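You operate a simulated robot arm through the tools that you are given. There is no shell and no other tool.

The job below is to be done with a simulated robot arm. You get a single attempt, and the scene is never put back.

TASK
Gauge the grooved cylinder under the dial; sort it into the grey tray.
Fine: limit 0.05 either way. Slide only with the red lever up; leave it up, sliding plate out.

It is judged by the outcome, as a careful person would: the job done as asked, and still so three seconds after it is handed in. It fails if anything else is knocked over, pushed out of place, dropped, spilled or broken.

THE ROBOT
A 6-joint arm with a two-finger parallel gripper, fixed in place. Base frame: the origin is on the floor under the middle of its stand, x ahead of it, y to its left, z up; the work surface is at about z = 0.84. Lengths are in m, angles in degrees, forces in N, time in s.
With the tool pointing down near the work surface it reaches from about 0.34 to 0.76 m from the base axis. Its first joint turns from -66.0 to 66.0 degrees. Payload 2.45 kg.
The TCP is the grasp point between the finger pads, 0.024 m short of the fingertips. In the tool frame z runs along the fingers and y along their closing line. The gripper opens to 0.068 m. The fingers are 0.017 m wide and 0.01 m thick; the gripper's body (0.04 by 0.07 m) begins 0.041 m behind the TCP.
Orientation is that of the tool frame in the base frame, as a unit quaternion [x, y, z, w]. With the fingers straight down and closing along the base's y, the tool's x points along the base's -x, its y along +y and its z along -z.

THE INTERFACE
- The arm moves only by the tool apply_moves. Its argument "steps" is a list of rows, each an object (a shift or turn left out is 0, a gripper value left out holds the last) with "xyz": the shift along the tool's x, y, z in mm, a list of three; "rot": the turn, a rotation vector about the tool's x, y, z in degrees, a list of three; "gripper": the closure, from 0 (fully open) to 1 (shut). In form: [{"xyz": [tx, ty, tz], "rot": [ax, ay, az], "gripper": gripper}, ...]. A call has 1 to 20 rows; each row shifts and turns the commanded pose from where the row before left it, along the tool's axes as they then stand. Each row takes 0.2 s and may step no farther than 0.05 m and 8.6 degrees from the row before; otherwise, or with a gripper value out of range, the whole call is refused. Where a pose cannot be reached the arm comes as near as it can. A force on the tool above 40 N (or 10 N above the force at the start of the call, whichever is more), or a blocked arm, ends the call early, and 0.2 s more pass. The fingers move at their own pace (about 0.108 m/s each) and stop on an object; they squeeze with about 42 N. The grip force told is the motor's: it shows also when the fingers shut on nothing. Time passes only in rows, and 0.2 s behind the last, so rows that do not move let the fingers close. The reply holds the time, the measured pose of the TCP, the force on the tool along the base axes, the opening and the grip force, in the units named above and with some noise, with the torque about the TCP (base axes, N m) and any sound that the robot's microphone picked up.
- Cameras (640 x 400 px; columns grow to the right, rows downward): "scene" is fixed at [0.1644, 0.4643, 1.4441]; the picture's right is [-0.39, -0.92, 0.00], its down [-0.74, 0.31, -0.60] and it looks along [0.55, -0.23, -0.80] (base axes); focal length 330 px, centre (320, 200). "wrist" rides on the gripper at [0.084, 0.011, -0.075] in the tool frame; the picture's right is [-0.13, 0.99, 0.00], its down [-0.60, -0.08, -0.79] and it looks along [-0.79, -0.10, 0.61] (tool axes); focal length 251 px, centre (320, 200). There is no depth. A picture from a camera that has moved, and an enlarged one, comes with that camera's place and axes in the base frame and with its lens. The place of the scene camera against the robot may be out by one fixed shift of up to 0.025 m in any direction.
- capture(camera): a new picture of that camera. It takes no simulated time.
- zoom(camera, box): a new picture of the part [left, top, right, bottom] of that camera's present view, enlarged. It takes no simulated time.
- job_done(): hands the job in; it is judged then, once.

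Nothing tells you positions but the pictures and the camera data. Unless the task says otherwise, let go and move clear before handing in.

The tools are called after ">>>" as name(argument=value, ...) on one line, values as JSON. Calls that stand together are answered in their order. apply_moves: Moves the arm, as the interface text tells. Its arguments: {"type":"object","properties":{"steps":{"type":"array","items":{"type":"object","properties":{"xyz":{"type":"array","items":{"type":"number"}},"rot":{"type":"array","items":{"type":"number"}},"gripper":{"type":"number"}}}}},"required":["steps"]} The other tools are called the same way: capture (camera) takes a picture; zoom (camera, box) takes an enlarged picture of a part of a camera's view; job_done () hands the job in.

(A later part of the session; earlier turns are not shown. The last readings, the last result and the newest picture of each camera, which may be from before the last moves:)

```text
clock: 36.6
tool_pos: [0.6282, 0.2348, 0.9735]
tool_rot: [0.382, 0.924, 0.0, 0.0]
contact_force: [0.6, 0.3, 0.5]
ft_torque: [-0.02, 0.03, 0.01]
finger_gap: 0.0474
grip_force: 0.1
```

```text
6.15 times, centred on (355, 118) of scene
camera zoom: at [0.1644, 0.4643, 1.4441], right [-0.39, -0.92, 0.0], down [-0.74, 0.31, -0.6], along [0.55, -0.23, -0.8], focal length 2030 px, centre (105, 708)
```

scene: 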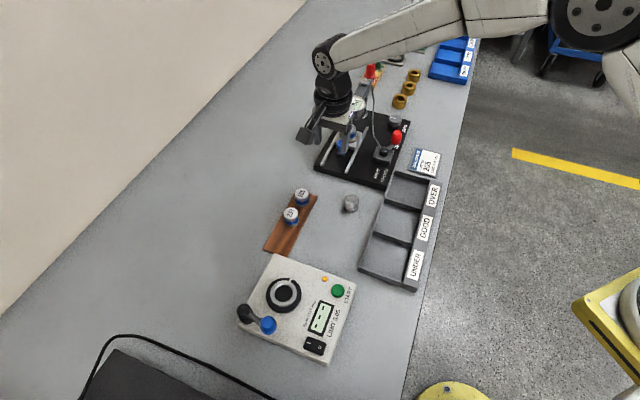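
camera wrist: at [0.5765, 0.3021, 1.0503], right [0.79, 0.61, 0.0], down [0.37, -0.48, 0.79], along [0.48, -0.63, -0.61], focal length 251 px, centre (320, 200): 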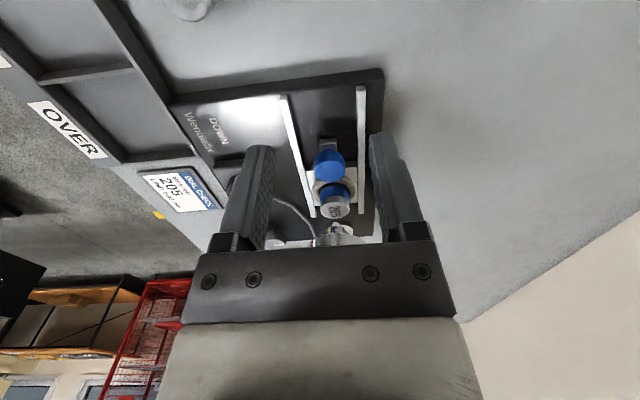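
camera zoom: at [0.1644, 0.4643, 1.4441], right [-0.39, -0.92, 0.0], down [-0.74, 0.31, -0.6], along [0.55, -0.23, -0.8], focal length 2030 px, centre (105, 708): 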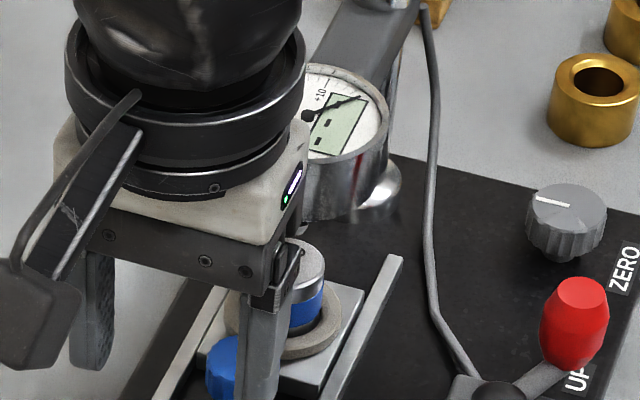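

The dial and gauge haven't shifted, and the plate is about 15 mm short of the stylus. To find out which part of my hand touched, I'll back away and turn the hand so the scene camera can see its far side.

>>> apply_moves(steps=[{"xyz": [0, 0, -45]}, {"xyz": [0, 0, -45]}, {"xyz": [40, -25, 0], "gripper": 0.0}, {"xyz": [40, -25, 0]}, {"xyz": [30, -30, 0]}, {"xyz": [0, -40, 0]}, {"rot": [0, 0, -8.5]}, {"rot": [0, 0, -8.5]}, {"rot": [0, 0, -8.5]}, {"rot": [0, 0, -8.5]}, {"rot": [0, 0, -8.5]}, {"rot": [0, 0, -8.5]}, {"rot": [0, 0, -8.5]}, {"rot": [0, 0, -8.5]}, {"rot": [0, 0, -8.5]}, {"rot": [0, 0, -8.5]}, {"rot": [0, 0, -8.5]}, {"rot": [0, 0, -8.5]}])

>>> capture(camera="scene")

>>> zoom(camera="scene", box=[320, 70, 480, 200])

```text
clock: 40.4
tool_pos: [0.4675, 0.2242, 1.0654]
tool_rot: [-0.479, 0.878, 0.0, 0.0]
contact_force: [0.2, -0.1, -0.7]
ft_torque: [0.03, 0.03, -0.02]
finger_gap: 0.0683
grip_force: 0.0
```

```text
taken
```

scene: 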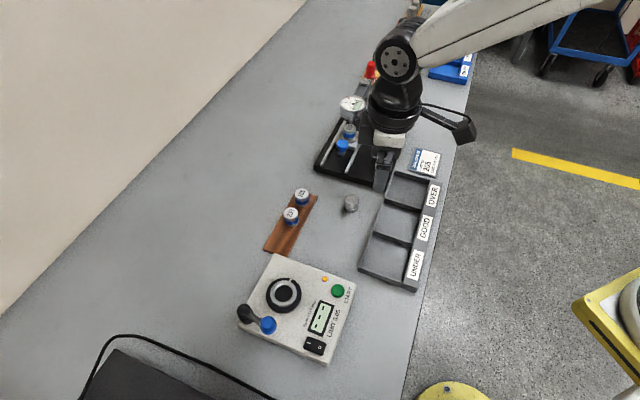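

```text
3.08 times, centred on (400, 135) of scene
camera zoom: at [0.1644, 0.4643, 1.4441], right [-0.39, -0.92, 0.0], down [-0.74, 0.31, -0.6], along [0.55, -0.23, -0.8], focal length 1015 px, centre (74, 400)
```

zoom: 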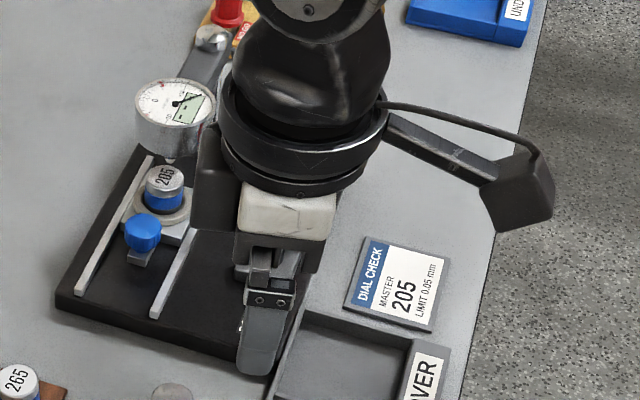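

Now I can see it: there's a dark housing on the far side of the gripper that sticks out toward the dial. Let me measure it, and check the plate and dial clearly.

>>> zoom(camera="scene", box=[355, 95, 425, 200])

>>> zoom(camera="scene", box=[320, 85, 380, 155])

>>> zoom(camera="scene", box=[335, 90, 370, 120])

```text
3.81 times, centred on (390, 148) of scene
camera zoom: at [0.1644, 0.4643, 1.4441], right [-0.39, -0.92, 0.0], down [-0.74, 0.31, -0.6], along [0.55, -0.23, -0.8], focal length 1257 px, centre (53, 400)
```

zoom: 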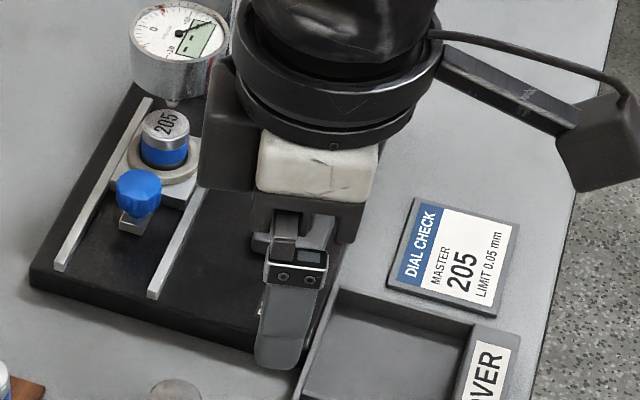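

```text
5.71 times, centred on (350, 120) of scene
camera zoom: at [0.1644, 0.4643, 1.4441], right [-0.39, -0.92, 0.0], down [-0.74, 0.31, -0.6], along [0.55, -0.23, -0.8], focal length 1885 px, centre (149, 657)
```

zoom: 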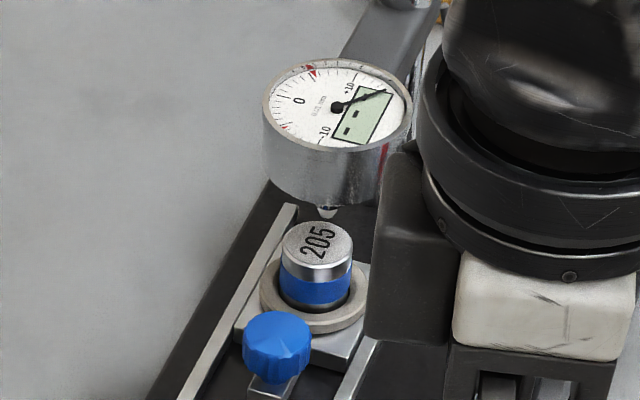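

```text
13.33 times, centred on (352, 105) of scene
camera zoom: at [0.1644, 0.4643, 1.4441], right [-0.39, -0.92, 0.0], down [-0.74, 0.31, -0.6], along [0.55, -0.23, -0.8], focal length 4399 px, centre (-113, 1467)
```

zoom: 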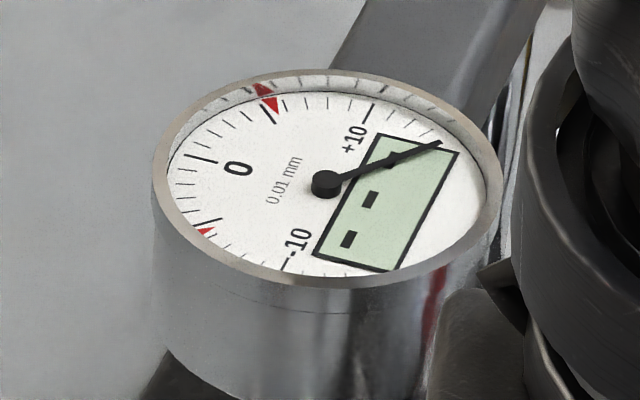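

The far-side housing (about 45 mm out) touched the dial; nothing moved. New plan: turn the hand so its narrow side faces the dial (yaw −45°, tilted 17° outward), and push the knob from outside with closed fingers for the last 11–15 mm.

>>> apply_moves(steps=[{"rot": [0, 0, 6], "gripper": 1.0}, {"rot": [0, 0, 6]}, {"xyz": [-30, -35.7, 0]}, {"xyz": [-30, -35.7, 0]}, {"xyz": [-30, -35.7, 0]}, {"xyz": [-30, -35.7, 0]}, {"xyz": [0, 0, 37]}, {"xyz": [0, 0, 37]}, {"rot": [8.5, 0, 0]}, {"rot": [8.5, 0, 0]}, {"xyz": [0, 0, 0]}, {"xyz": [0, 0, 0]}])

>>> capture(camera="wrist")

>>> zoom(camera="scene", box=[310, 60, 420, 190])

```text
clock: 43.0
tool_pos: [0.6518, 0.2094, 0.9915]
tool_rot: [-0.379, 0.913, -0.136, 0.059]
contact_force: [-0.2, -0.2, 0.8]
ft_torque: [-0.01, -0.02, 0.0]
finger_gap: 0.0002
grip_force: 23.4
```

```text
taken
camera wrist: at [0.5691, 0.1733, 1.061], right [-0.58, 0.76, -0.29], down [0.31, 0.54, 0.78], along [0.75, 0.36, -0.55], focal length 251 px, centre (320, 200)
```

wrist: 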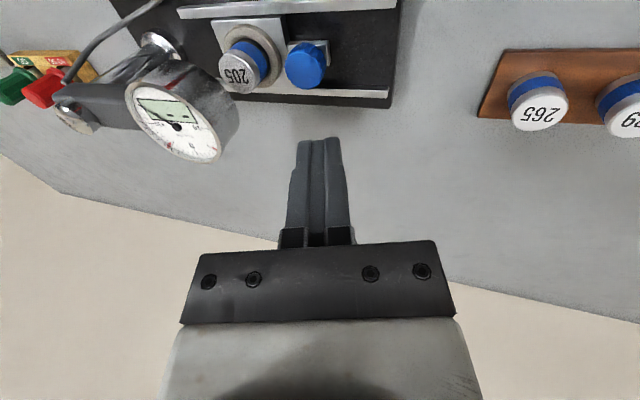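

```text
3.08 times, centred on (365, 125) of scene
camera zoom: at [0.1644, 0.4643, 1.4441], right [-0.39, -0.92, 0.0], down [-0.74, 0.31, -0.6], along [0.55, -0.23, -0.8], focal length 1015 px, centre (182, 431)
```

zoom: 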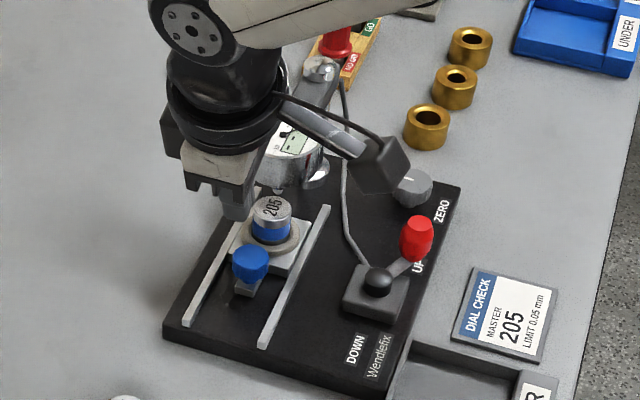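

The hand now approaches from the safe side with a clear view of the plate, knob and dial. Zooming to place the fingers behind the knob precisely.

>>> zoom(camera="wrist", box=[200, 10, 400, 150])

>>> zoom(camera="wrist", box=[120, 50, 260, 170])

```text
2.86 times, centred on (300, 80) of wrist
camera zoom: at [0.5691, 0.1733, 1.061], right [-0.58, 0.76, -0.29], down [0.31, 0.54, 0.78], along [0.75, 0.36, -0.55], focal length 718 px, centre (377, 543)
```

zoom: 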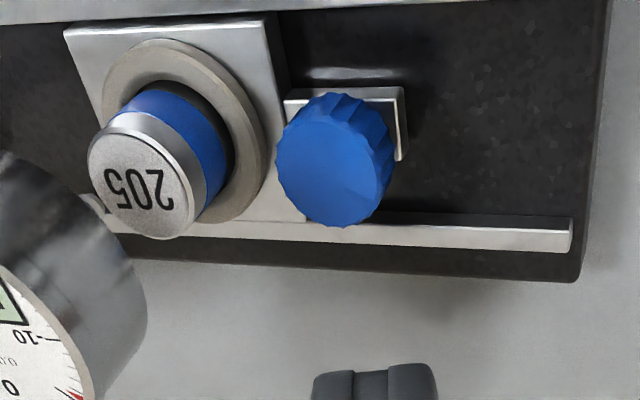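

```text
3.33 times, centred on (190, 110) of wrist
camera zoom: at [0.5691, 0.1733, 1.061], right [-0.58, 0.76, -0.29], down [0.31, 0.54, 0.78], along [0.75, 0.36, -0.55], focal length 838 px, centre (753, 500)
```

zoom: 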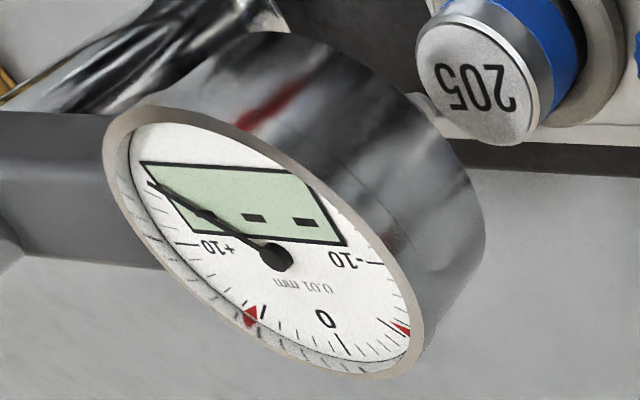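

Knob centre confirmed at (0.682, 0.180), in line with the fingers. Descending behind it.

>>> apply_moves(steps=[{"xyz": [0, 12.4, 40.6]}, {"xyz": [0, 6.2, 20.3]}, {"xyz": [0, 6.2, 20.3]}, {"xyz": [0, 0, 0]}, {"xyz": [0, 0, 0]}])

>>> capture(camera="wrist")

>>> zoom(camera="scene", box=[310, 80, 400, 180])

```text
clock: 44.2
tool_pos: [0.6519, 0.2081, 0.9056]
tool_rot: [-0.379, 0.913, -0.136, 0.058]
contact_force: [0.0, 0.3, -0.6]
ft_torque: [-0.02, 0.05, -0.01]
finger_gap: 0.0
grip_force: 23.7
```

```text
taken
camera wrist: at [0.5688, 0.1715, 0.9753], right [-0.58, 0.76, -0.29], down [0.31, 0.54, 0.78], along [0.75, 0.36, -0.55], focal length 251 px, centre (320, 200)
```

wrist: 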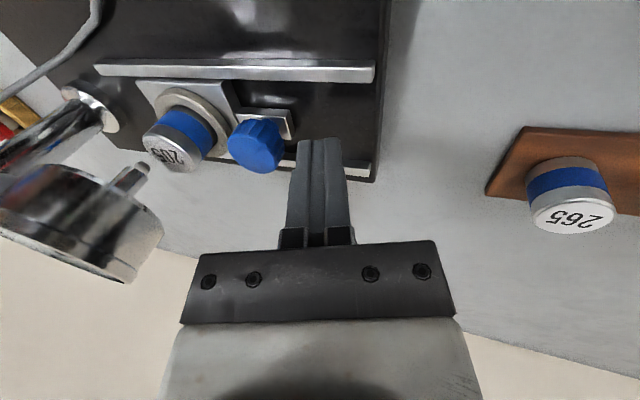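

```text
4.00 times, centred on (355, 130) of scene
camera zoom: at [0.1644, 0.4643, 1.4441], right [-0.39, -0.92, 0.0], down [-0.74, 0.31, -0.6], along [0.55, -0.23, -0.8], focal length 1320 px, centre (180, 480)
```

zoom: 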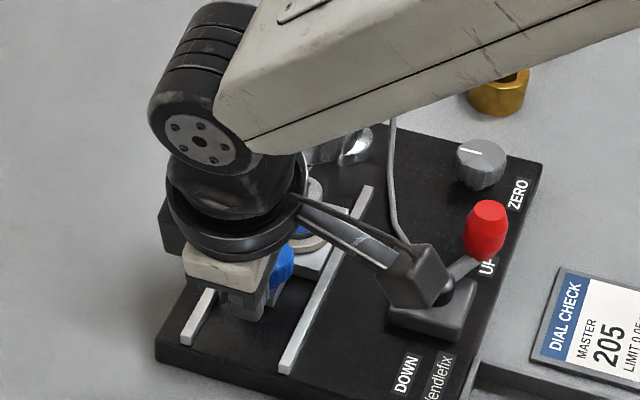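

Good side view: fingers are right behind the knob, stylus visible ahead of the master. Closing the gap and then pushing gently.

>>> apply_moves(steps=[{"xyz": [0, -4.78, 1.46]}, {"xyz": [0, -4.78, 1.46]}, {"xyz": [0, -2.87, 0.88]}, {"xyz": [0, 0, 0]}])

>>> zoom(camera="wrist", box=[100, 50, 380, 225])

```text
clock: 45.2
tool_pos: [0.664, 0.2003, 0.9063]
tool_rot: [-0.38, 0.913, -0.136, 0.059]
contact_force: [-0.6, -0.3, -0.5]
ft_torque: [0.01, 0.0, 0.0]
finger_gap: 0.0001
grip_force: 23.3
```

```text
2.29 times, centred on (240, 138) of wrist
camera zoom: at [0.5796, 0.1636, 0.9754], right [-0.58, 0.76, -0.29], down [0.31, 0.54, 0.78], along [0.75, 0.36, -0.55], focal length 575 px, centre (503, 343)
```

zoom: 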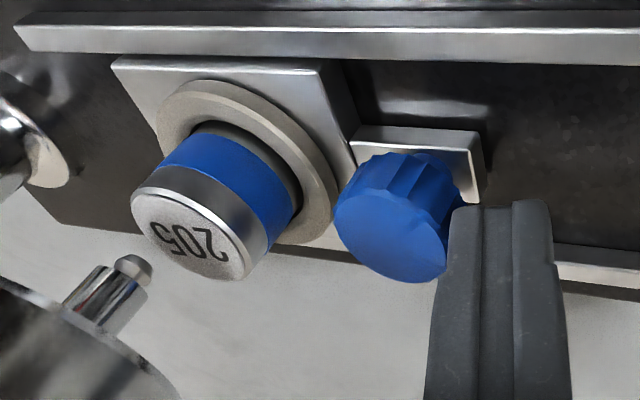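

Fingers are just touching the knob. Pushing inward 10 mm.

>>> apply_moves(steps=[{"xyz": [0, -2.87, 0.88]}, {"xyz": [0, -2.87, 0.88]}, {"xyz": [0, -2.87, 0.88]}, {"xyz": [0, -1.9, 0.58]}, {"xyz": [0, 0, 0]}])

>>> zoom(camera="wrist", box=[100, 50, 380, 225])

```text
clock: 46.4
tool_pos: [0.6694, 0.1945, 0.9044]
tool_rot: [-0.379, 0.914, -0.134, 0.058]
contact_force: [-15.1, 12.0, 6.7]
ft_torque: [0.12, 0.22, -0.06]
finger_gap: 0.0
grip_force: 23.6
```

```text
2.29 times, centred on (240, 138) of wrist
camera zoom: at [0.5866, 0.1584, 0.9747], right [-0.58, 0.76, -0.29], down [0.32, 0.54, 0.78], along [0.75, 0.36, -0.55], focal length 575 px, centre (503, 343)
```

zoom: 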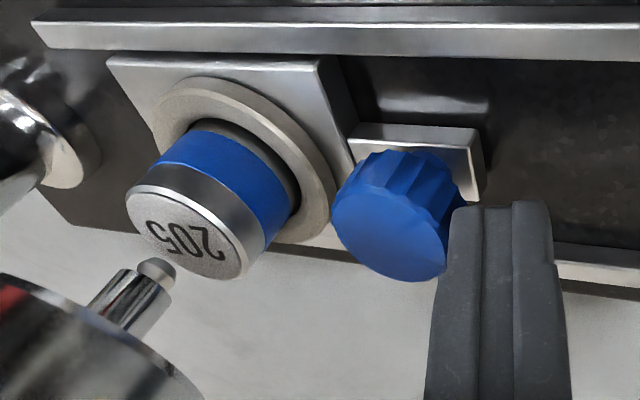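

The plate advanced about 8 mm. Pushing a bit more to see whether it still moves.

>>> apply_moves(steps=[{"xyz": [0, -1.9, 0.58]}, {"xyz": [0, -1.9, 0.58]}, {"xyz": [0, 0, 0]}])

>>> zoom(camera="wrist", box=[100, 50, 380, 225])

>>> zoom(camera="scene", box=[320, 80, 390, 160])

```text
clock: 47.0
tool_pos: [0.6713, 0.1952, 0.9043]
tool_rot: [-0.381, 0.913, -0.135, 0.057]
contact_force: [-8.8, 2.8, 6.2]
ft_torque: [-0.01, 0.1, -0.1]
finger_gap: 0.0001
grip_force: 23.0
stopped in row 2: the force on the tool passed its limit at 42 N (the readings are from after the stop); the commanded pose is now the measured one
```

```text
2.29 times, centred on (240, 138) of wrist
camera zoom: at [0.5871, 0.1584, 0.9746], right [-0.58, 0.76, -0.28], down [0.32, 0.54, 0.78], along [0.75, 0.37, -0.55], focal length 575 px, centre (503, 343)
```

zoom: 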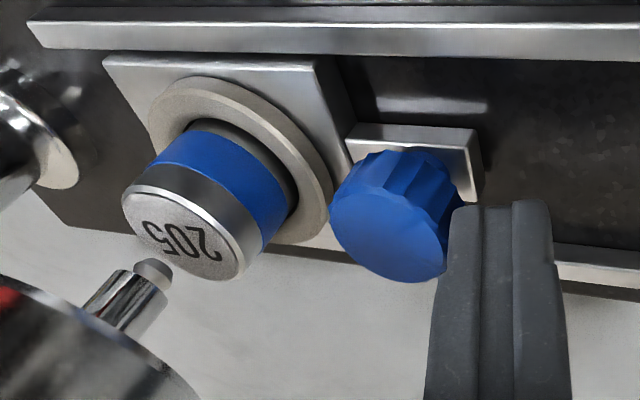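

```text
5.00 times, centred on (355, 120) of scene
camera zoom: at [0.1641, 0.4644, 1.4441], right [-0.39, -0.92, 0.0], down [-0.74, 0.31, -0.6], along [0.55, -0.23, -0.8], focal length 1650 px, centre (145, 600)
```

zoom: 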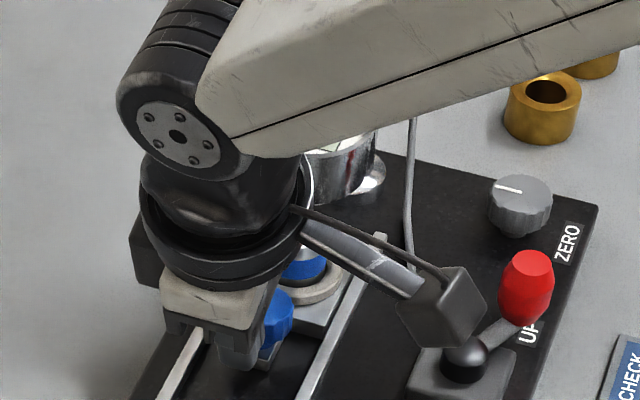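

The plate reached its stop (force limit tripped at 42 N), and the master now sits under the stylus. I'll back the fingers off, rise, straighten and go look at the red lever.

>>> apply_moves(steps=[{"xyz": [0, 4.78, -1.46]}, {"xyz": [0, 4.78, -1.46]}, {"xyz": [0, -8, -26]}, {"xyz": [0, -10, -35]}, {"xyz": [0, -10, -35]}, {"rot": [-8.5, 0, 0]}, {"rot": [-8.5, 0, 0]}, {"xyz": [30, 0, 0]}, {"xyz": [30, 0, 0]}, {"xyz": [30, 0, 0]}, {"rot": [0, 0, 8.5]}, {"rot": [0, 0, 8.5]}, {"rot": [0, 0, 8.5]}, {"rot": [0, 0, 8.5]}, {"rot": [0, 0, 8.5]}, {"xyz": [0, 0, 0]}])

>>> capture(camera="wrist")

>>> zoom(camera="scene", box=[310, 60, 430, 190])

```text
clock: 50.4
tool_pos: [0.599, 0.1395, 1.0053]
tool_rot: [-0.022, 1.0, 0.002, -0.001]
contact_force: [0.7, -0.3, 0.8]
ft_torque: [-0.02, 0.0, 0.02]
finger_gap: 0.0
grip_force: 24.3
```

```text
taken
camera wrist: at [0.514, 0.1458, 1.0812], right [0.08, 1.0, 0.0], down [0.61, -0.05, 0.79], along [0.79, -0.06, -0.61], focal length 251 px, centre (320, 200)
```

wrist: 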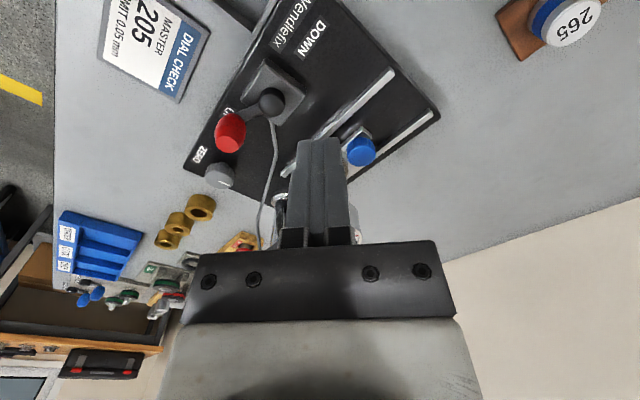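

```text
3.08 times, centred on (370, 125) of scene
camera zoom: at [0.1644, 0.4643, 1.4441], right [-0.39, -0.92, 0.0], down [-0.74, 0.31, -0.6], along [0.55, -0.23, -0.8], focal length 1015 px, centre (166, 431)
```

zoom: 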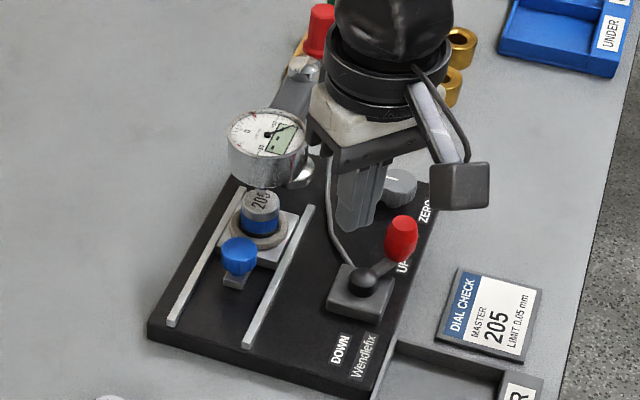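

Let me zoom on the plate/dial alignment and on the lever.

>>> zoom(camera="scene", box=[325, 85, 380, 155])

>>> zoom(camera="wrist", box=[180, 20, 340, 200])

>>> zoom(camera="scene", box=[370, 110, 425, 190])

```text
5.71 times, centred on (352, 120) of scene
camera zoom: at [0.1644, 0.4643, 1.4441], right [-0.39, -0.92, 0.0], down [-0.74, 0.31, -0.6], along [0.55, -0.23, -0.8], focal length 1885 px, centre (134, 657)
```

zoom: 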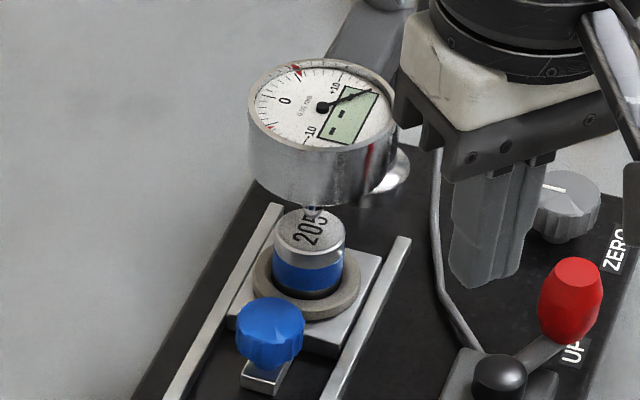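

```text
2.22 times, centred on (260, 110) of wrist
camera zoom: at [0.514, 0.1458, 1.0812], right [0.08, 1.0, 0.0], down [0.61, -0.05, 0.79], along [0.79, -0.06, -0.61], focal length 559 px, centre (453, 400)
```

zoom: 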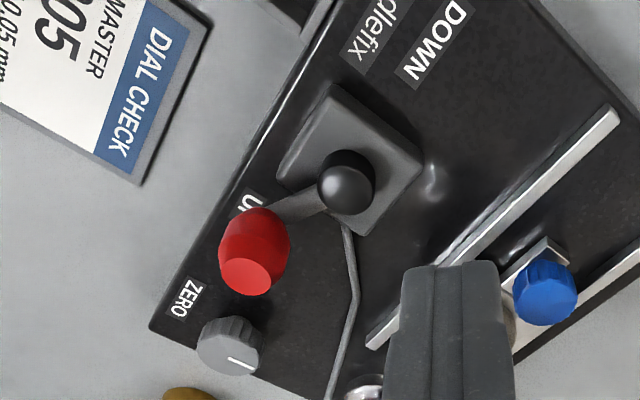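

```text
5.00 times, centred on (398, 150) of scene
camera zoom: at [0.1644, 0.4643, 1.4441], right [-0.39, -0.92, 0.0], down [-0.74, 0.31, -0.6], along [0.55, -0.23, -0.8], focal length 1650 px, centre (-68, 450)
```

zoom: 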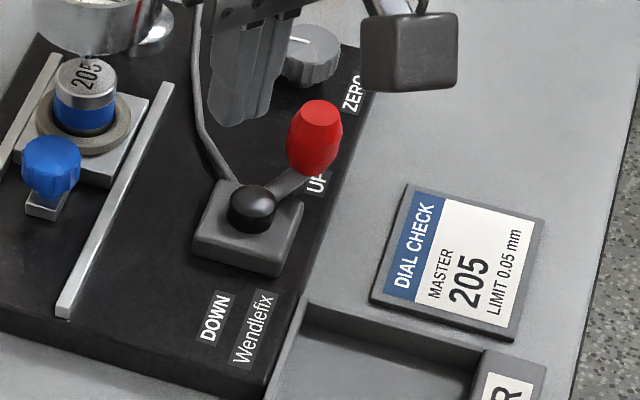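

The master is under the stylus and the plate is in. The red crank lever pivots at about (0.629, 0.095) with its knob at (0.646, 0.054) pointing to UP. I'll position the closed fingers on its far side, above, and check.

>>> apply_moves(steps=[{"rot": [0, 0, 2.5]}, {"xyz": [-24.3, -24.8, 0]}, {"xyz": [-24.3, -24.8, 0]}, {"xyz": [-24.3, -24.8, 0]}, {"xyz": [0, 0, 0]}, {"xyz": [0, 0, 0]}])

>>> capture(camera="wrist")

>>> zoom(camera="scene", box=[340, 70, 440, 180])

```text
clock: 51.8
tool_pos: [0.6713, 0.0646, 1.0085]
tool_rot: [-0.001, 1.0, 0.001, -0.001]
contact_force: [0.7, -0.5, -0.4]
ft_torque: [0.02, 0.01, 0.01]
finger_gap: 0.0001
grip_force: 23.4
```

```text
taken
camera wrist: at [0.5868, 0.0748, 1.0846], right [0.13, 0.99, 0.0], down [0.61, -0.08, 0.79], along [0.79, -0.1, -0.61], focal length 251 px, centre (320, 200)
```

wrist: 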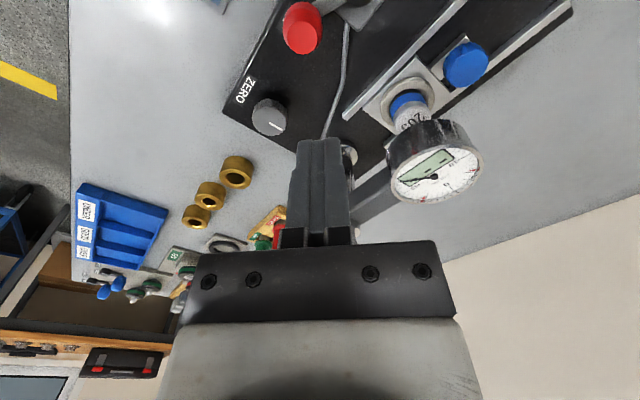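

```text
3.64 times, centred on (390, 125) of scene
camera zoom: at [0.1644, 0.4643, 1.4441], right [-0.39, -0.92, 0.0], down [-0.74, 0.31, -0.6], along [0.55, -0.23, -0.8], focal length 1200 px, centre (66, 473)
```

zoom: 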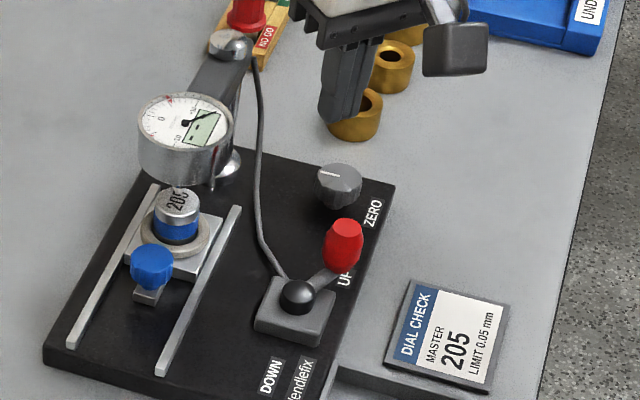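

Good clear view. Zooming on the red knob to fix its place relative to the fingers.

>>> zoom(camera="wrist", box=[260, 0, 390, 80])

>>> zoom(camera="scene", box=[325, 85, 370, 145])

>>> zoom(camera="scene", box=[370, 120, 425, 180])

```text
4.92 times, centred on (325, 40) of wrist
camera zoom: at [0.5868, 0.0748, 1.0846], right [0.13, 0.99, 0.0], down [0.61, -0.08, 0.79], along [0.79, -0.1, -0.61], focal length 1238 px, centre (295, 988)
```

zoom: 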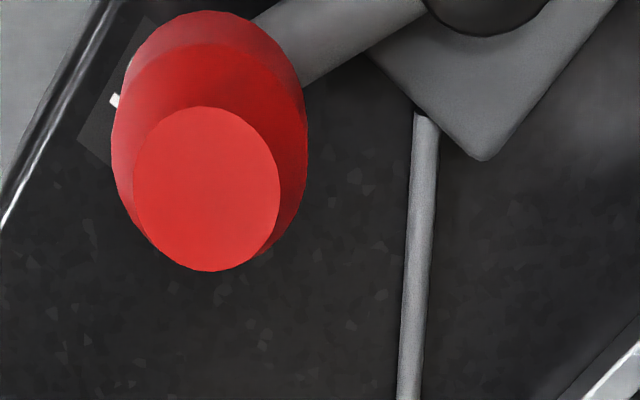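

```text
6.67 times, centred on (348, 115) of scene
camera zoom: at [0.1644, 0.4643, 1.4441], right [-0.39, -0.92, 0.0], down [-0.74, 0.31, -0.6], along [0.55, -0.23, -0.8], focal length 2200 px, centre (137, 767)
```

zoom: 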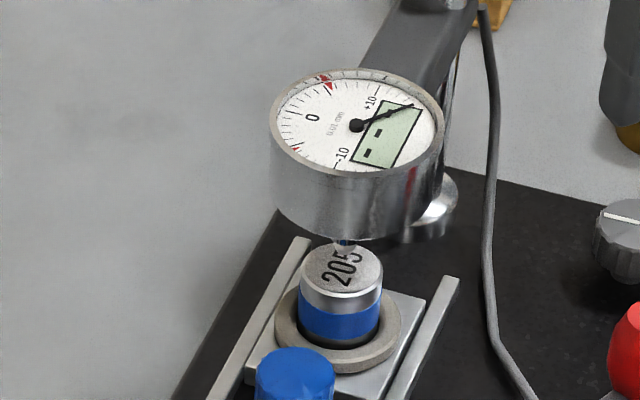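

```text
6.67 times, centred on (398, 150) of scene
camera zoom: at [0.1644, 0.4643, 1.4441], right [-0.39, -0.92, 0.0], down [-0.74, 0.31, -0.6], along [0.55, -0.23, -0.8], focal length 2200 px, centre (-197, 533)
```

zoom: 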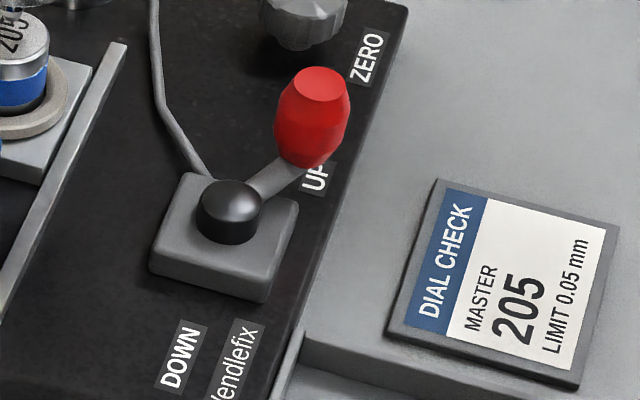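

Knob centre is (0.647, 0.056), max diameter about 26 mm, top about 0.91. The fingers are just beyond it with about 3 mm clearance; descending to knob height.

>>> apply_moves(steps=[{"xyz": [0, 0, 35]}, {"xyz": [0, 0, 35]}, {"xyz": [0, 0, 26]}, {"xyz": [0, 0, 0]}, {"xyz": [0, 0, 0]}])

>>> capture(camera="wrist")

>>> zoom(camera="scene", box=[340, 80, 440, 190])

```text
clock: 53.0
tool_pos: [0.6723, 0.0633, 0.9081]
tool_rot: [-0.001, 1.0, 0.002, 0.0]
contact_force: [-0.9, -0.5, 0.0]
ft_torque: [0.03, -0.01, -0.01]
finger_gap: 0.0
grip_force: 23.5
```

```text
taken
camera wrist: at [0.5873, 0.0751, 0.984], right [0.13, 0.99, 0.0], down [0.61, -0.08, 0.79], along [0.79, -0.1, -0.61], focal length 251 px, centre (320, 200)
```

wrist: 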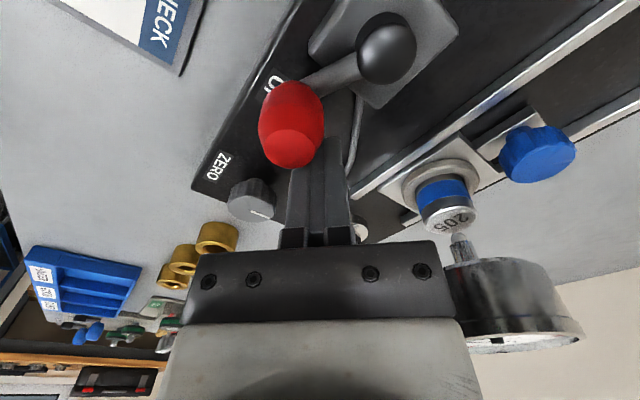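

```text
3.64 times, centred on (390, 135) of scene
camera zoom: at [0.1644, 0.4643, 1.4441], right [-0.39, -0.92, 0.0], down [-0.74, 0.31, -0.6], along [0.55, -0.23, -0.8], focal length 1200 px, centre (66, 436)
```

zoom: 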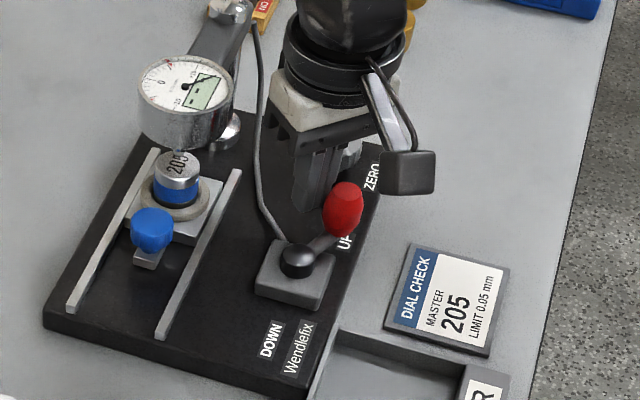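

The fingers sit just behind the red knob, well clear of the dial. Starting to swing the lever clockwise toward DOWN, checking the force.

>>> apply_moves(steps=[{"xyz": [5.4, -2.85, 0]}, {"xyz": [5.4, -2.85, 0]}, {"xyz": [5.4, -2.85, 0]}, {"xyz": [0, 0, 0]}])

>>> capture(camera="wrist")

>>> zoom(camera="scene", box=[340, 80, 440, 190])

```text
clock: 54.0
tool_pos: [0.6542, 0.0564, 0.9096]
tool_rot: [-0.002, 1.0, 0.002, -0.002]
contact_force: [-0.2, -0.2, -0.1]
ft_torque: [0.0, 0.0, -0.04]
finger_gap: 0.0003
grip_force: 23.6
```

```text
taken
camera wrist: at [0.5709, 0.0665, 0.985], right [0.13, 0.99, 0.0], down [0.61, -0.08, 0.79], along [0.78, -0.1, -0.61], focal length 251 px, centre (320, 200)
```

wrist: 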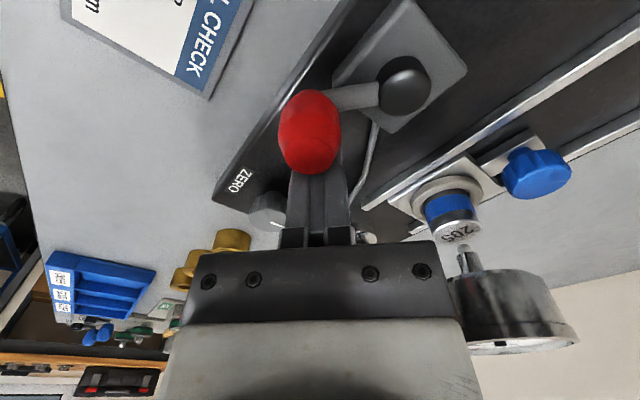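

```text
3.64 times, centred on (390, 135) of scene
camera zoom: at [0.1644, 0.4643, 1.4441], right [-0.39, -0.92, 0.0], down [-0.74, 0.31, -0.6], along [0.55, -0.23, -0.8], focal length 1200 px, centre (66, 436)
```

zoom: 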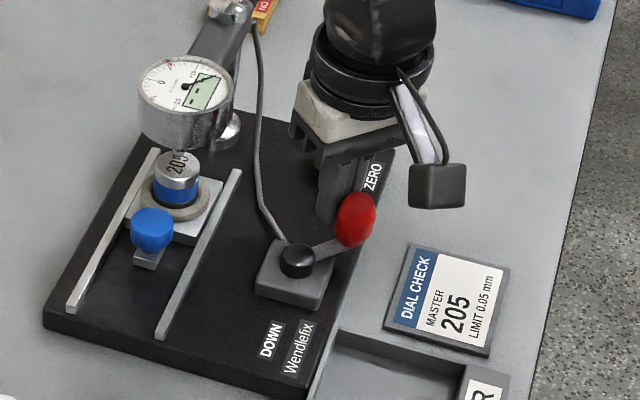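

The lever has begun to move. Its knob appearance changed, so let me look closely at how it's rotating.

>>> zoom(camera="scene", box=[370, 120, 420, 180])

>>> zoom(camera="wrist", box=[240, 40, 440, 200])

```text
6.67 times, centred on (395, 150) of scene
camera zoom: at [0.1644, 0.4643, 1.4441], right [-0.39, -0.92, 0.0], down [-0.74, 0.31, -0.6], along [0.55, -0.23, -0.8], focal length 2200 px, centre (-180, 533)
```

zoom: 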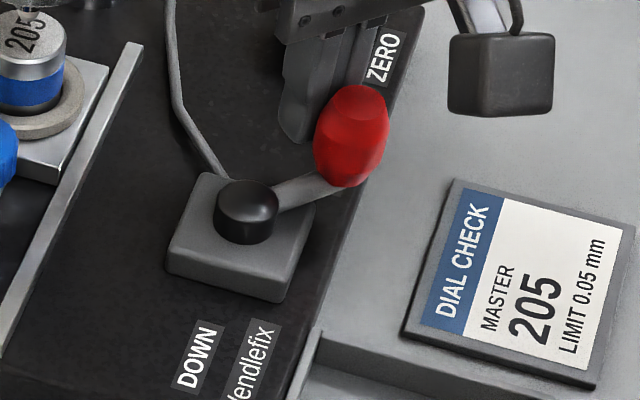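

```text
2.50 times, centred on (340, 120) of wrist
camera zoom: at [0.5709, 0.0665, 0.985], right [0.13, 0.99, 0.0], down [0.61, -0.08, 0.79], along [0.78, -0.1, -0.61], focal length 629 px, centre (270, 400)
```

zoom: 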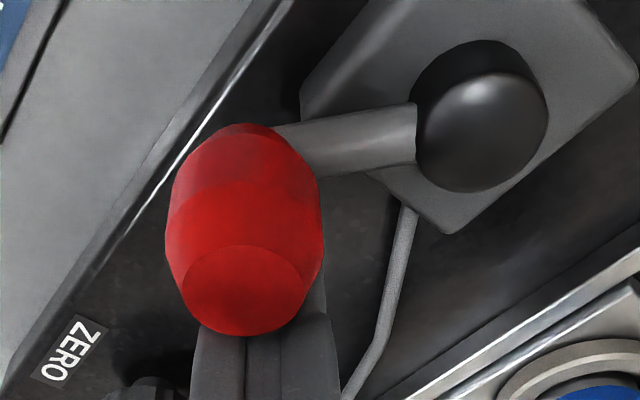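

It's a plain vertical-axis crank, rotating freely. Continuing along the arc.

>>> apply_moves(steps=[{"xyz": [6.7, -3.3, 0]}, {"xyz": [6.7, -3.3, 0]}, {"xyz": [6.7, -3.3, 0]}, {"xyz": [6.1, 0.3, 0]}, {"xyz": [6.1, 0.3, 0]}, {"xyz": [0, 0, 0]}])

>>> capture(camera="wrist")

>>> zoom(camera="scene", box=[340, 80, 440, 190])

```text
clock: 55.4
tool_pos: [0.6241, 0.0476, 0.9078]
tool_rot: [-0.001, 1.0, 0.003, -0.001]
contact_force: [-0.4, 0.1, 0.6]
ft_torque: [0.03, -0.05, 0.0]
finger_gap: 0.0
grip_force: 23.8
```

```text
taken
camera wrist: at [0.539, 0.0579, 0.9843], right [0.13, 0.99, 0.0], down [0.61, -0.08, 0.79], along [0.79, -0.1, -0.61], focal length 251 px, centre (320, 200)
```

wrist: 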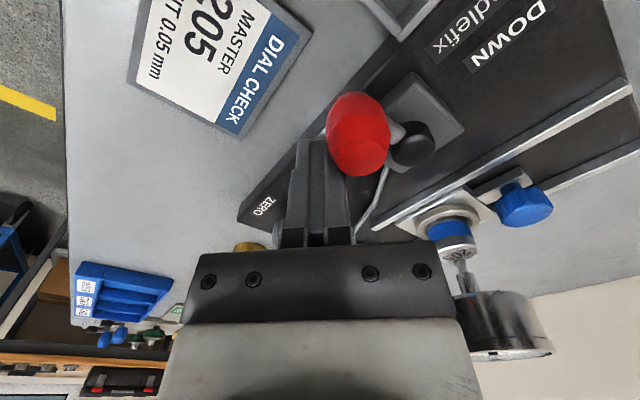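

```text
3.64 times, centred on (390, 135) of scene
camera zoom: at [0.1644, 0.4643, 1.4441], right [-0.39, -0.92, 0.0], down [-0.74, 0.31, -0.6], along [0.55, -0.23, -0.8], focal length 1200 px, centre (66, 436)
```

zoom: 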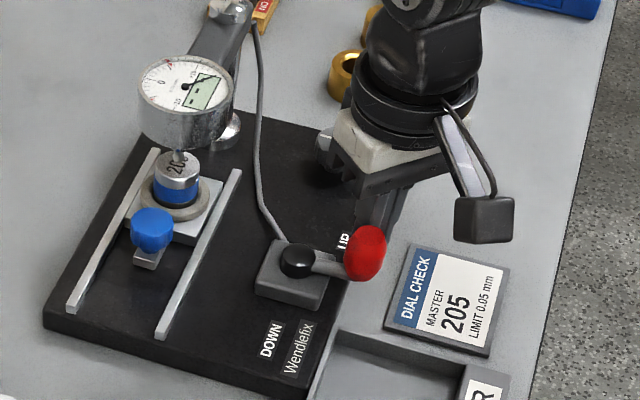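

Lever now about −118°, moving freely and the stylus is coming down. Continuing the arc.

>>> apply_moves(steps=[{"xyz": [8.0, 0, 0]}, {"xyz": [6, 3.4, 0]}, {"xyz": [6, 3.4, 0]}, {"xyz": [6, 3.4, 0]}, {"xyz": [0, 0, 0]}])

>>> capture(camera="wrist")

>>> zoom(camera="scene", box=[340, 80, 440, 190])

```text
clock: 56.6
tool_pos: [0.5988, 0.0576, 0.9083]
tool_rot: [-0.002, 1.0, 0.002, -0.002]
contact_force: [0.7, 1.3, 0.0]
ft_torque: [-0.01, 0.03, -0.04]
finger_gap: 0.0
grip_force: 23.8
```

```text
taken
camera wrist: at [0.514, 0.0673, 0.9846], right [0.13, 0.99, 0.0], down [0.61, -0.08, 0.79], along [0.79, -0.1, -0.61], focal length 251 px, centre (320, 200)
```

wrist: 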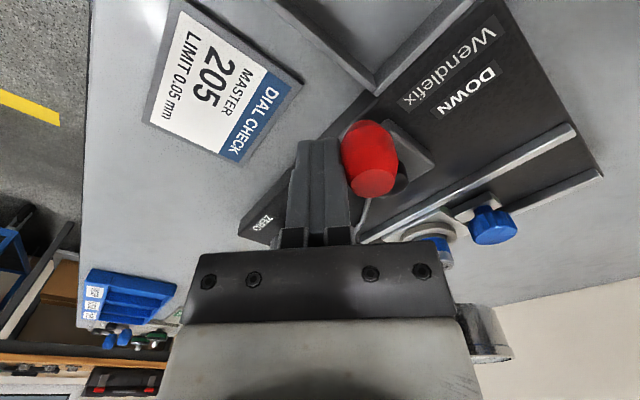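

```text
3.64 times, centred on (390, 135) of scene
camera zoom: at [0.1644, 0.4643, 1.4441], right [-0.39, -0.92, 0.0], down [-0.74, 0.31, -0.6], along [0.55, -0.23, -0.8], focal length 1200 px, centre (66, 436)
```

zoom: 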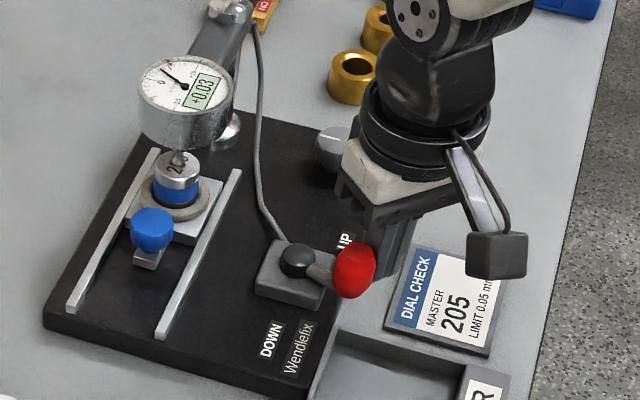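

The stylus has touched the master and the display reads something like +0.03. I'll finish the lever swing to DOWN and then read carefully.

>>> zoom(camera="scene", box=[335, 90, 370, 120])

>>> apply_moves(steps=[{"xyz": [3.9, 4.8, 0]}, {"xyz": [3.9, 4.8, 0]}, {"xyz": [3.9, 4.8, 0]}, {"xyz": [0, 0, 0]}])

>>> capture(camera="wrist")

>>> zoom(camera="scene", box=[340, 80, 440, 190])

```text
13.33 times, centred on (352, 105) of scene
camera zoom: at [0.1644, 0.4643, 1.4441], right [-0.39, -0.92, 0.0], down [-0.74, 0.31, -0.6], along [0.55, -0.23, -0.8], focal length 4399 px, centre (-113, 1467)
```

zoom: 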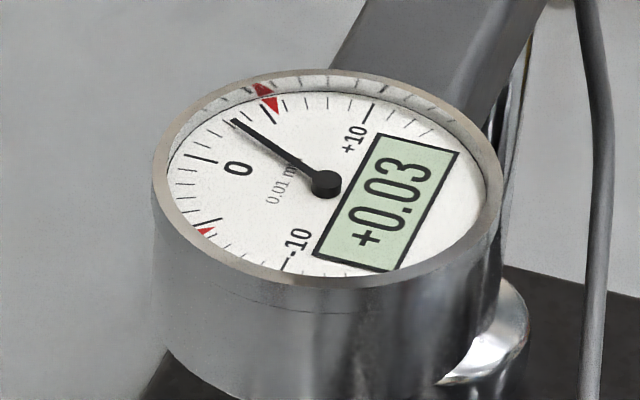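

```text
clock: 57.6
tool_pos: [0.5865, 0.0714, 0.9093]
tool_rot: [-0.002, 1.0, 0.002, -0.002]
contact_force: [-0.2, 0.2, -0.9]
ft_torque: [-0.02, 0.0, 0.0]
finger_gap: 0.0
grip_force: 24.0
```

```text
taken
camera wrist: at [0.5019, 0.0813, 0.9849], right [0.13, 0.99, 0.0], down [0.61, -0.08, 0.79], along [0.79, -0.1, -0.61], focal length 251 px, centre (320, 200)
```

wrist: 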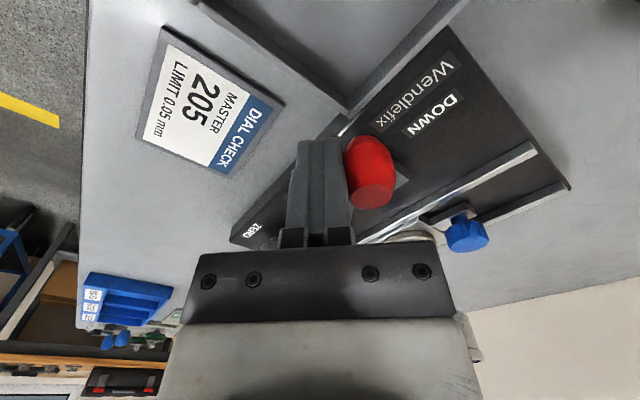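

```text
3.64 times, centred on (390, 135) of scene
camera zoom: at [0.1644, 0.4643, 1.4441], right [-0.39, -0.92, 0.0], down [-0.74, 0.31, -0.6], along [0.55, -0.23, -0.8], focal length 1200 px, centre (66, 436)
```

zoom: 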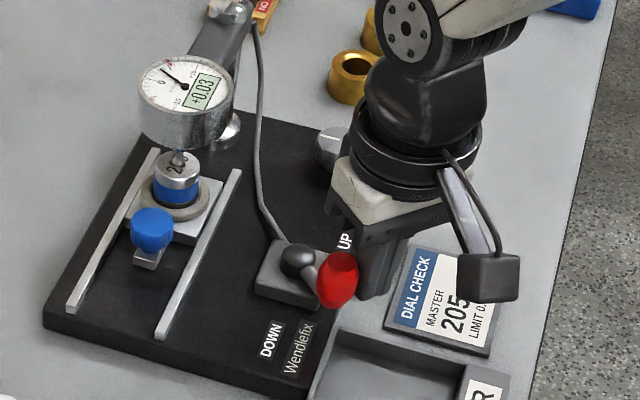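

With the 205 master the dial reads +0.03, so the dial has a zero offset. I'll swing the lever the rest of the way to DOWN to confirm the reading.

>>> apply_moves(steps=[{"xyz": [2, 6.5, 0]}, {"xyz": [2, 6.5, 0]}, {"xyz": [1, 6.0, 0]}, {"xyz": [0, 0, 0]}])

>>> capture(camera="wrist")

>>> zoom(camera="scene", box=[340, 80, 440, 190])

>>> zoom(camera="scene", box=[335, 90, 370, 120])

```text
clock: 58.6
tool_pos: [0.5817, 0.0879, 0.9082]
tool_rot: [-0.001, 1.0, 0.001, -0.001]
contact_force: [3.4, -20.6, 0.1]
ft_torque: [-0.02, -0.03, -0.26]
finger_gap: 0.0
grip_force: 23.6
```

```text
taken
camera wrist: at [0.4975, 0.0979, 0.9852], right [0.13, 0.99, 0.0], down [0.61, -0.08, 0.79], along [0.79, -0.1, -0.61], focal length 251 px, centre (320, 200)
```

wrist: 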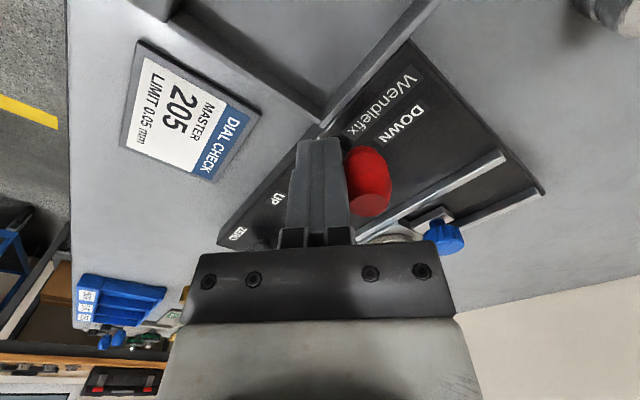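

```text
3.64 times, centred on (390, 135) of scene
camera zoom: at [0.1646, 0.4638, 1.4443], right [-0.39, -0.92, 0.0], down [-0.74, 0.31, -0.6], along [0.55, -0.23, -0.8], focal length 1200 px, centre (66, 436)
```

zoom: 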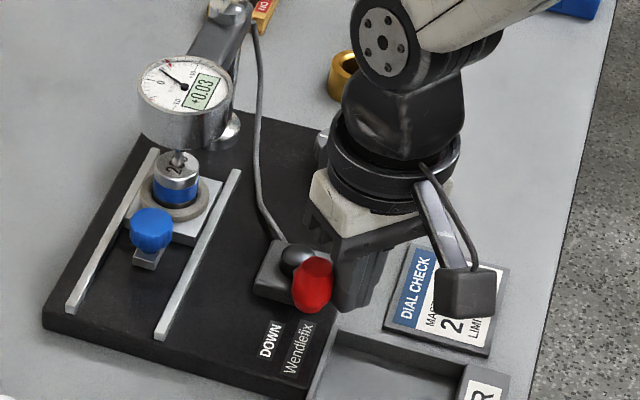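

```text
13.33 times, centred on (352, 105) of scene
camera zoom: at [0.1646, 0.4638, 1.4443], right [-0.39, -0.92, 0.0], down [-0.74, 0.31, -0.6], along [0.55, -0.23, -0.8], focal length 4399 px, centre (-113, 1467)
```

zoom: 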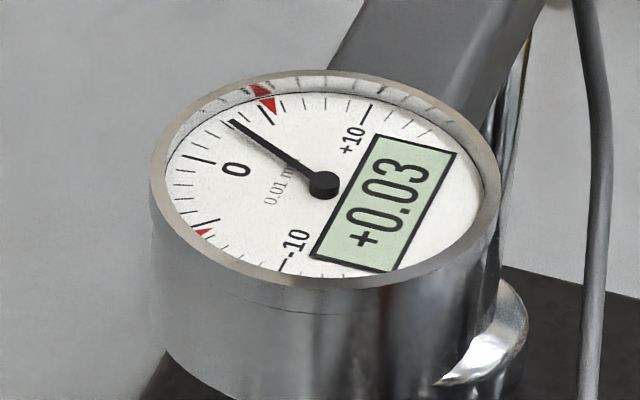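

Lever is at its DOWN stop; the master reads a steady **+0.03**, so that's the dial's offset (part deviation = reading − 0.03). Now I'll lift the fingers over to the other side of the knob to swing the lever back UP.

>>> apply_moves(steps=[{"xyz": [0, -4, 0]}, {"xyz": [0, -2, -25]}, {"xyz": [0, 0, -25]}, {"xyz": [-8, 30, 0]}, {"xyz": [-8, 30, 0]}, {"xyz": [0, 0, 0]}, {"xyz": [0, 0, 0]}])

>>> capture(camera="wrist")

>>> zoom(camera="scene", box=[340, 80, 440, 190])

```text
clock: 60.2
tool_pos: [0.5965, 0.1433, 0.9591]
tool_rot: [-0.002, 1.0, 0.002, -0.002]
contact_force: [-0.8, 0.0, 0.2]
ft_torque: [-0.02, 0.02, -0.03]
finger_gap: 0.0
grip_force: 24.3
```

```text
taken
camera wrist: at [0.5114, 0.1536, 1.0354], right [0.13, 0.99, 0.0], down [0.61, -0.08, 0.79], along [0.79, -0.1, -0.61], focal length 251 px, centre (320, 200)
```

wrist: 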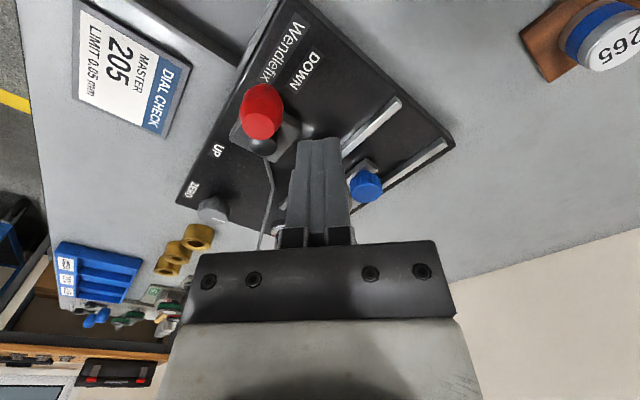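

```text
3.64 times, centred on (390, 135) of scene
camera zoom: at [0.1644, 0.4643, 1.4441], right [-0.39, -0.92, 0.0], down [-0.74, 0.31, -0.6], along [0.55, -0.23, -0.8], focal length 1200 px, centre (66, 436)
```

zoom: 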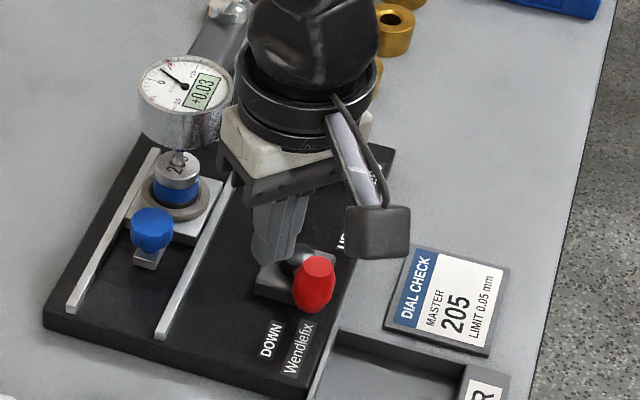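

Lever is still DOWN and reading holds at +0.03. Descending on the outer side of the knob and sweeping it back counter-clockwise.

>>> apply_moves(steps=[{"xyz": [0, 0, 25]}, {"xyz": [0, 0, 25]}, {"xyz": [0, 0, 0]}, {"xyz": [2.6, -6.3, 0]}, {"xyz": [2.6, -6.3, 0]}, {"xyz": [2.6, -6.3, 0]}, {"xyz": [2.6, -6.3, 0]}, {"xyz": [1.8, -5.9, 0]}, {"xyz": [1.8, -5.9, 0]}, {"xyz": [1.8, -5.9, 0]}, {"xyz": [0, 0, 0]}])

>>> capture(camera="wrist")

>>> zoom(camera="scene", box=[340, 80, 440, 190])

```text
clock: 62.6
tool_pos: [0.5824, 0.102, 0.9078]
tool_rot: [-0.001, 1.0, 0.002, -0.002]
contact_force: [-0.7, 0.1, 0.6]
ft_torque: [0.0, 0.0, -0.01]
finger_gap: 0.0
grip_force: 23.8
```

```text
taken
camera wrist: at [0.4979, 0.1114, 0.984], right [0.13, 0.99, 0.0], down [0.61, -0.08, 0.79], along [0.79, -0.1, -0.61], focal length 251 px, centre (320, 200)
```

wrist: 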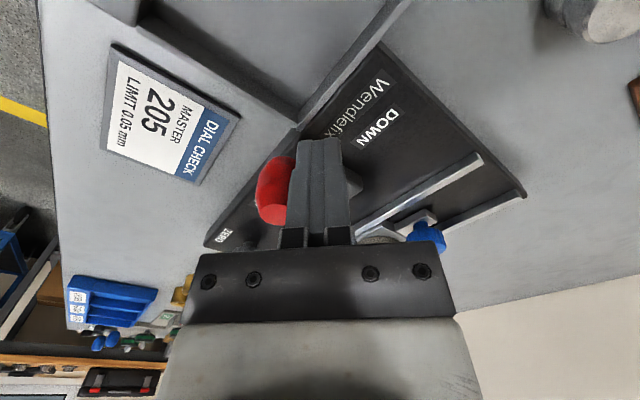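

```text
3.64 times, centred on (390, 135) of scene
camera zoom: at [0.1644, 0.4643, 1.4441], right [-0.39, -0.92, 0.0], down [-0.74, 0.31, -0.6], along [0.55, -0.23, -0.8], focal length 1200 px, centre (66, 436)
```

zoom: 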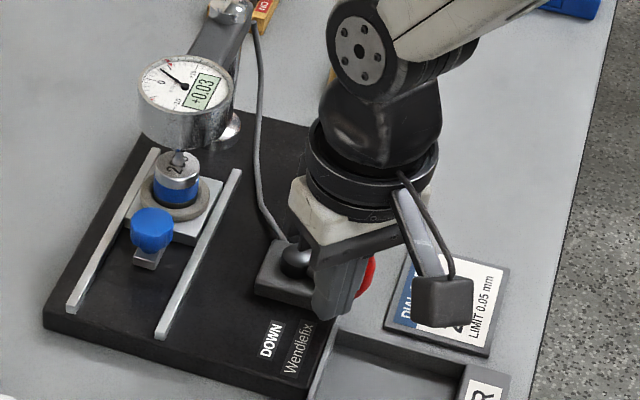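

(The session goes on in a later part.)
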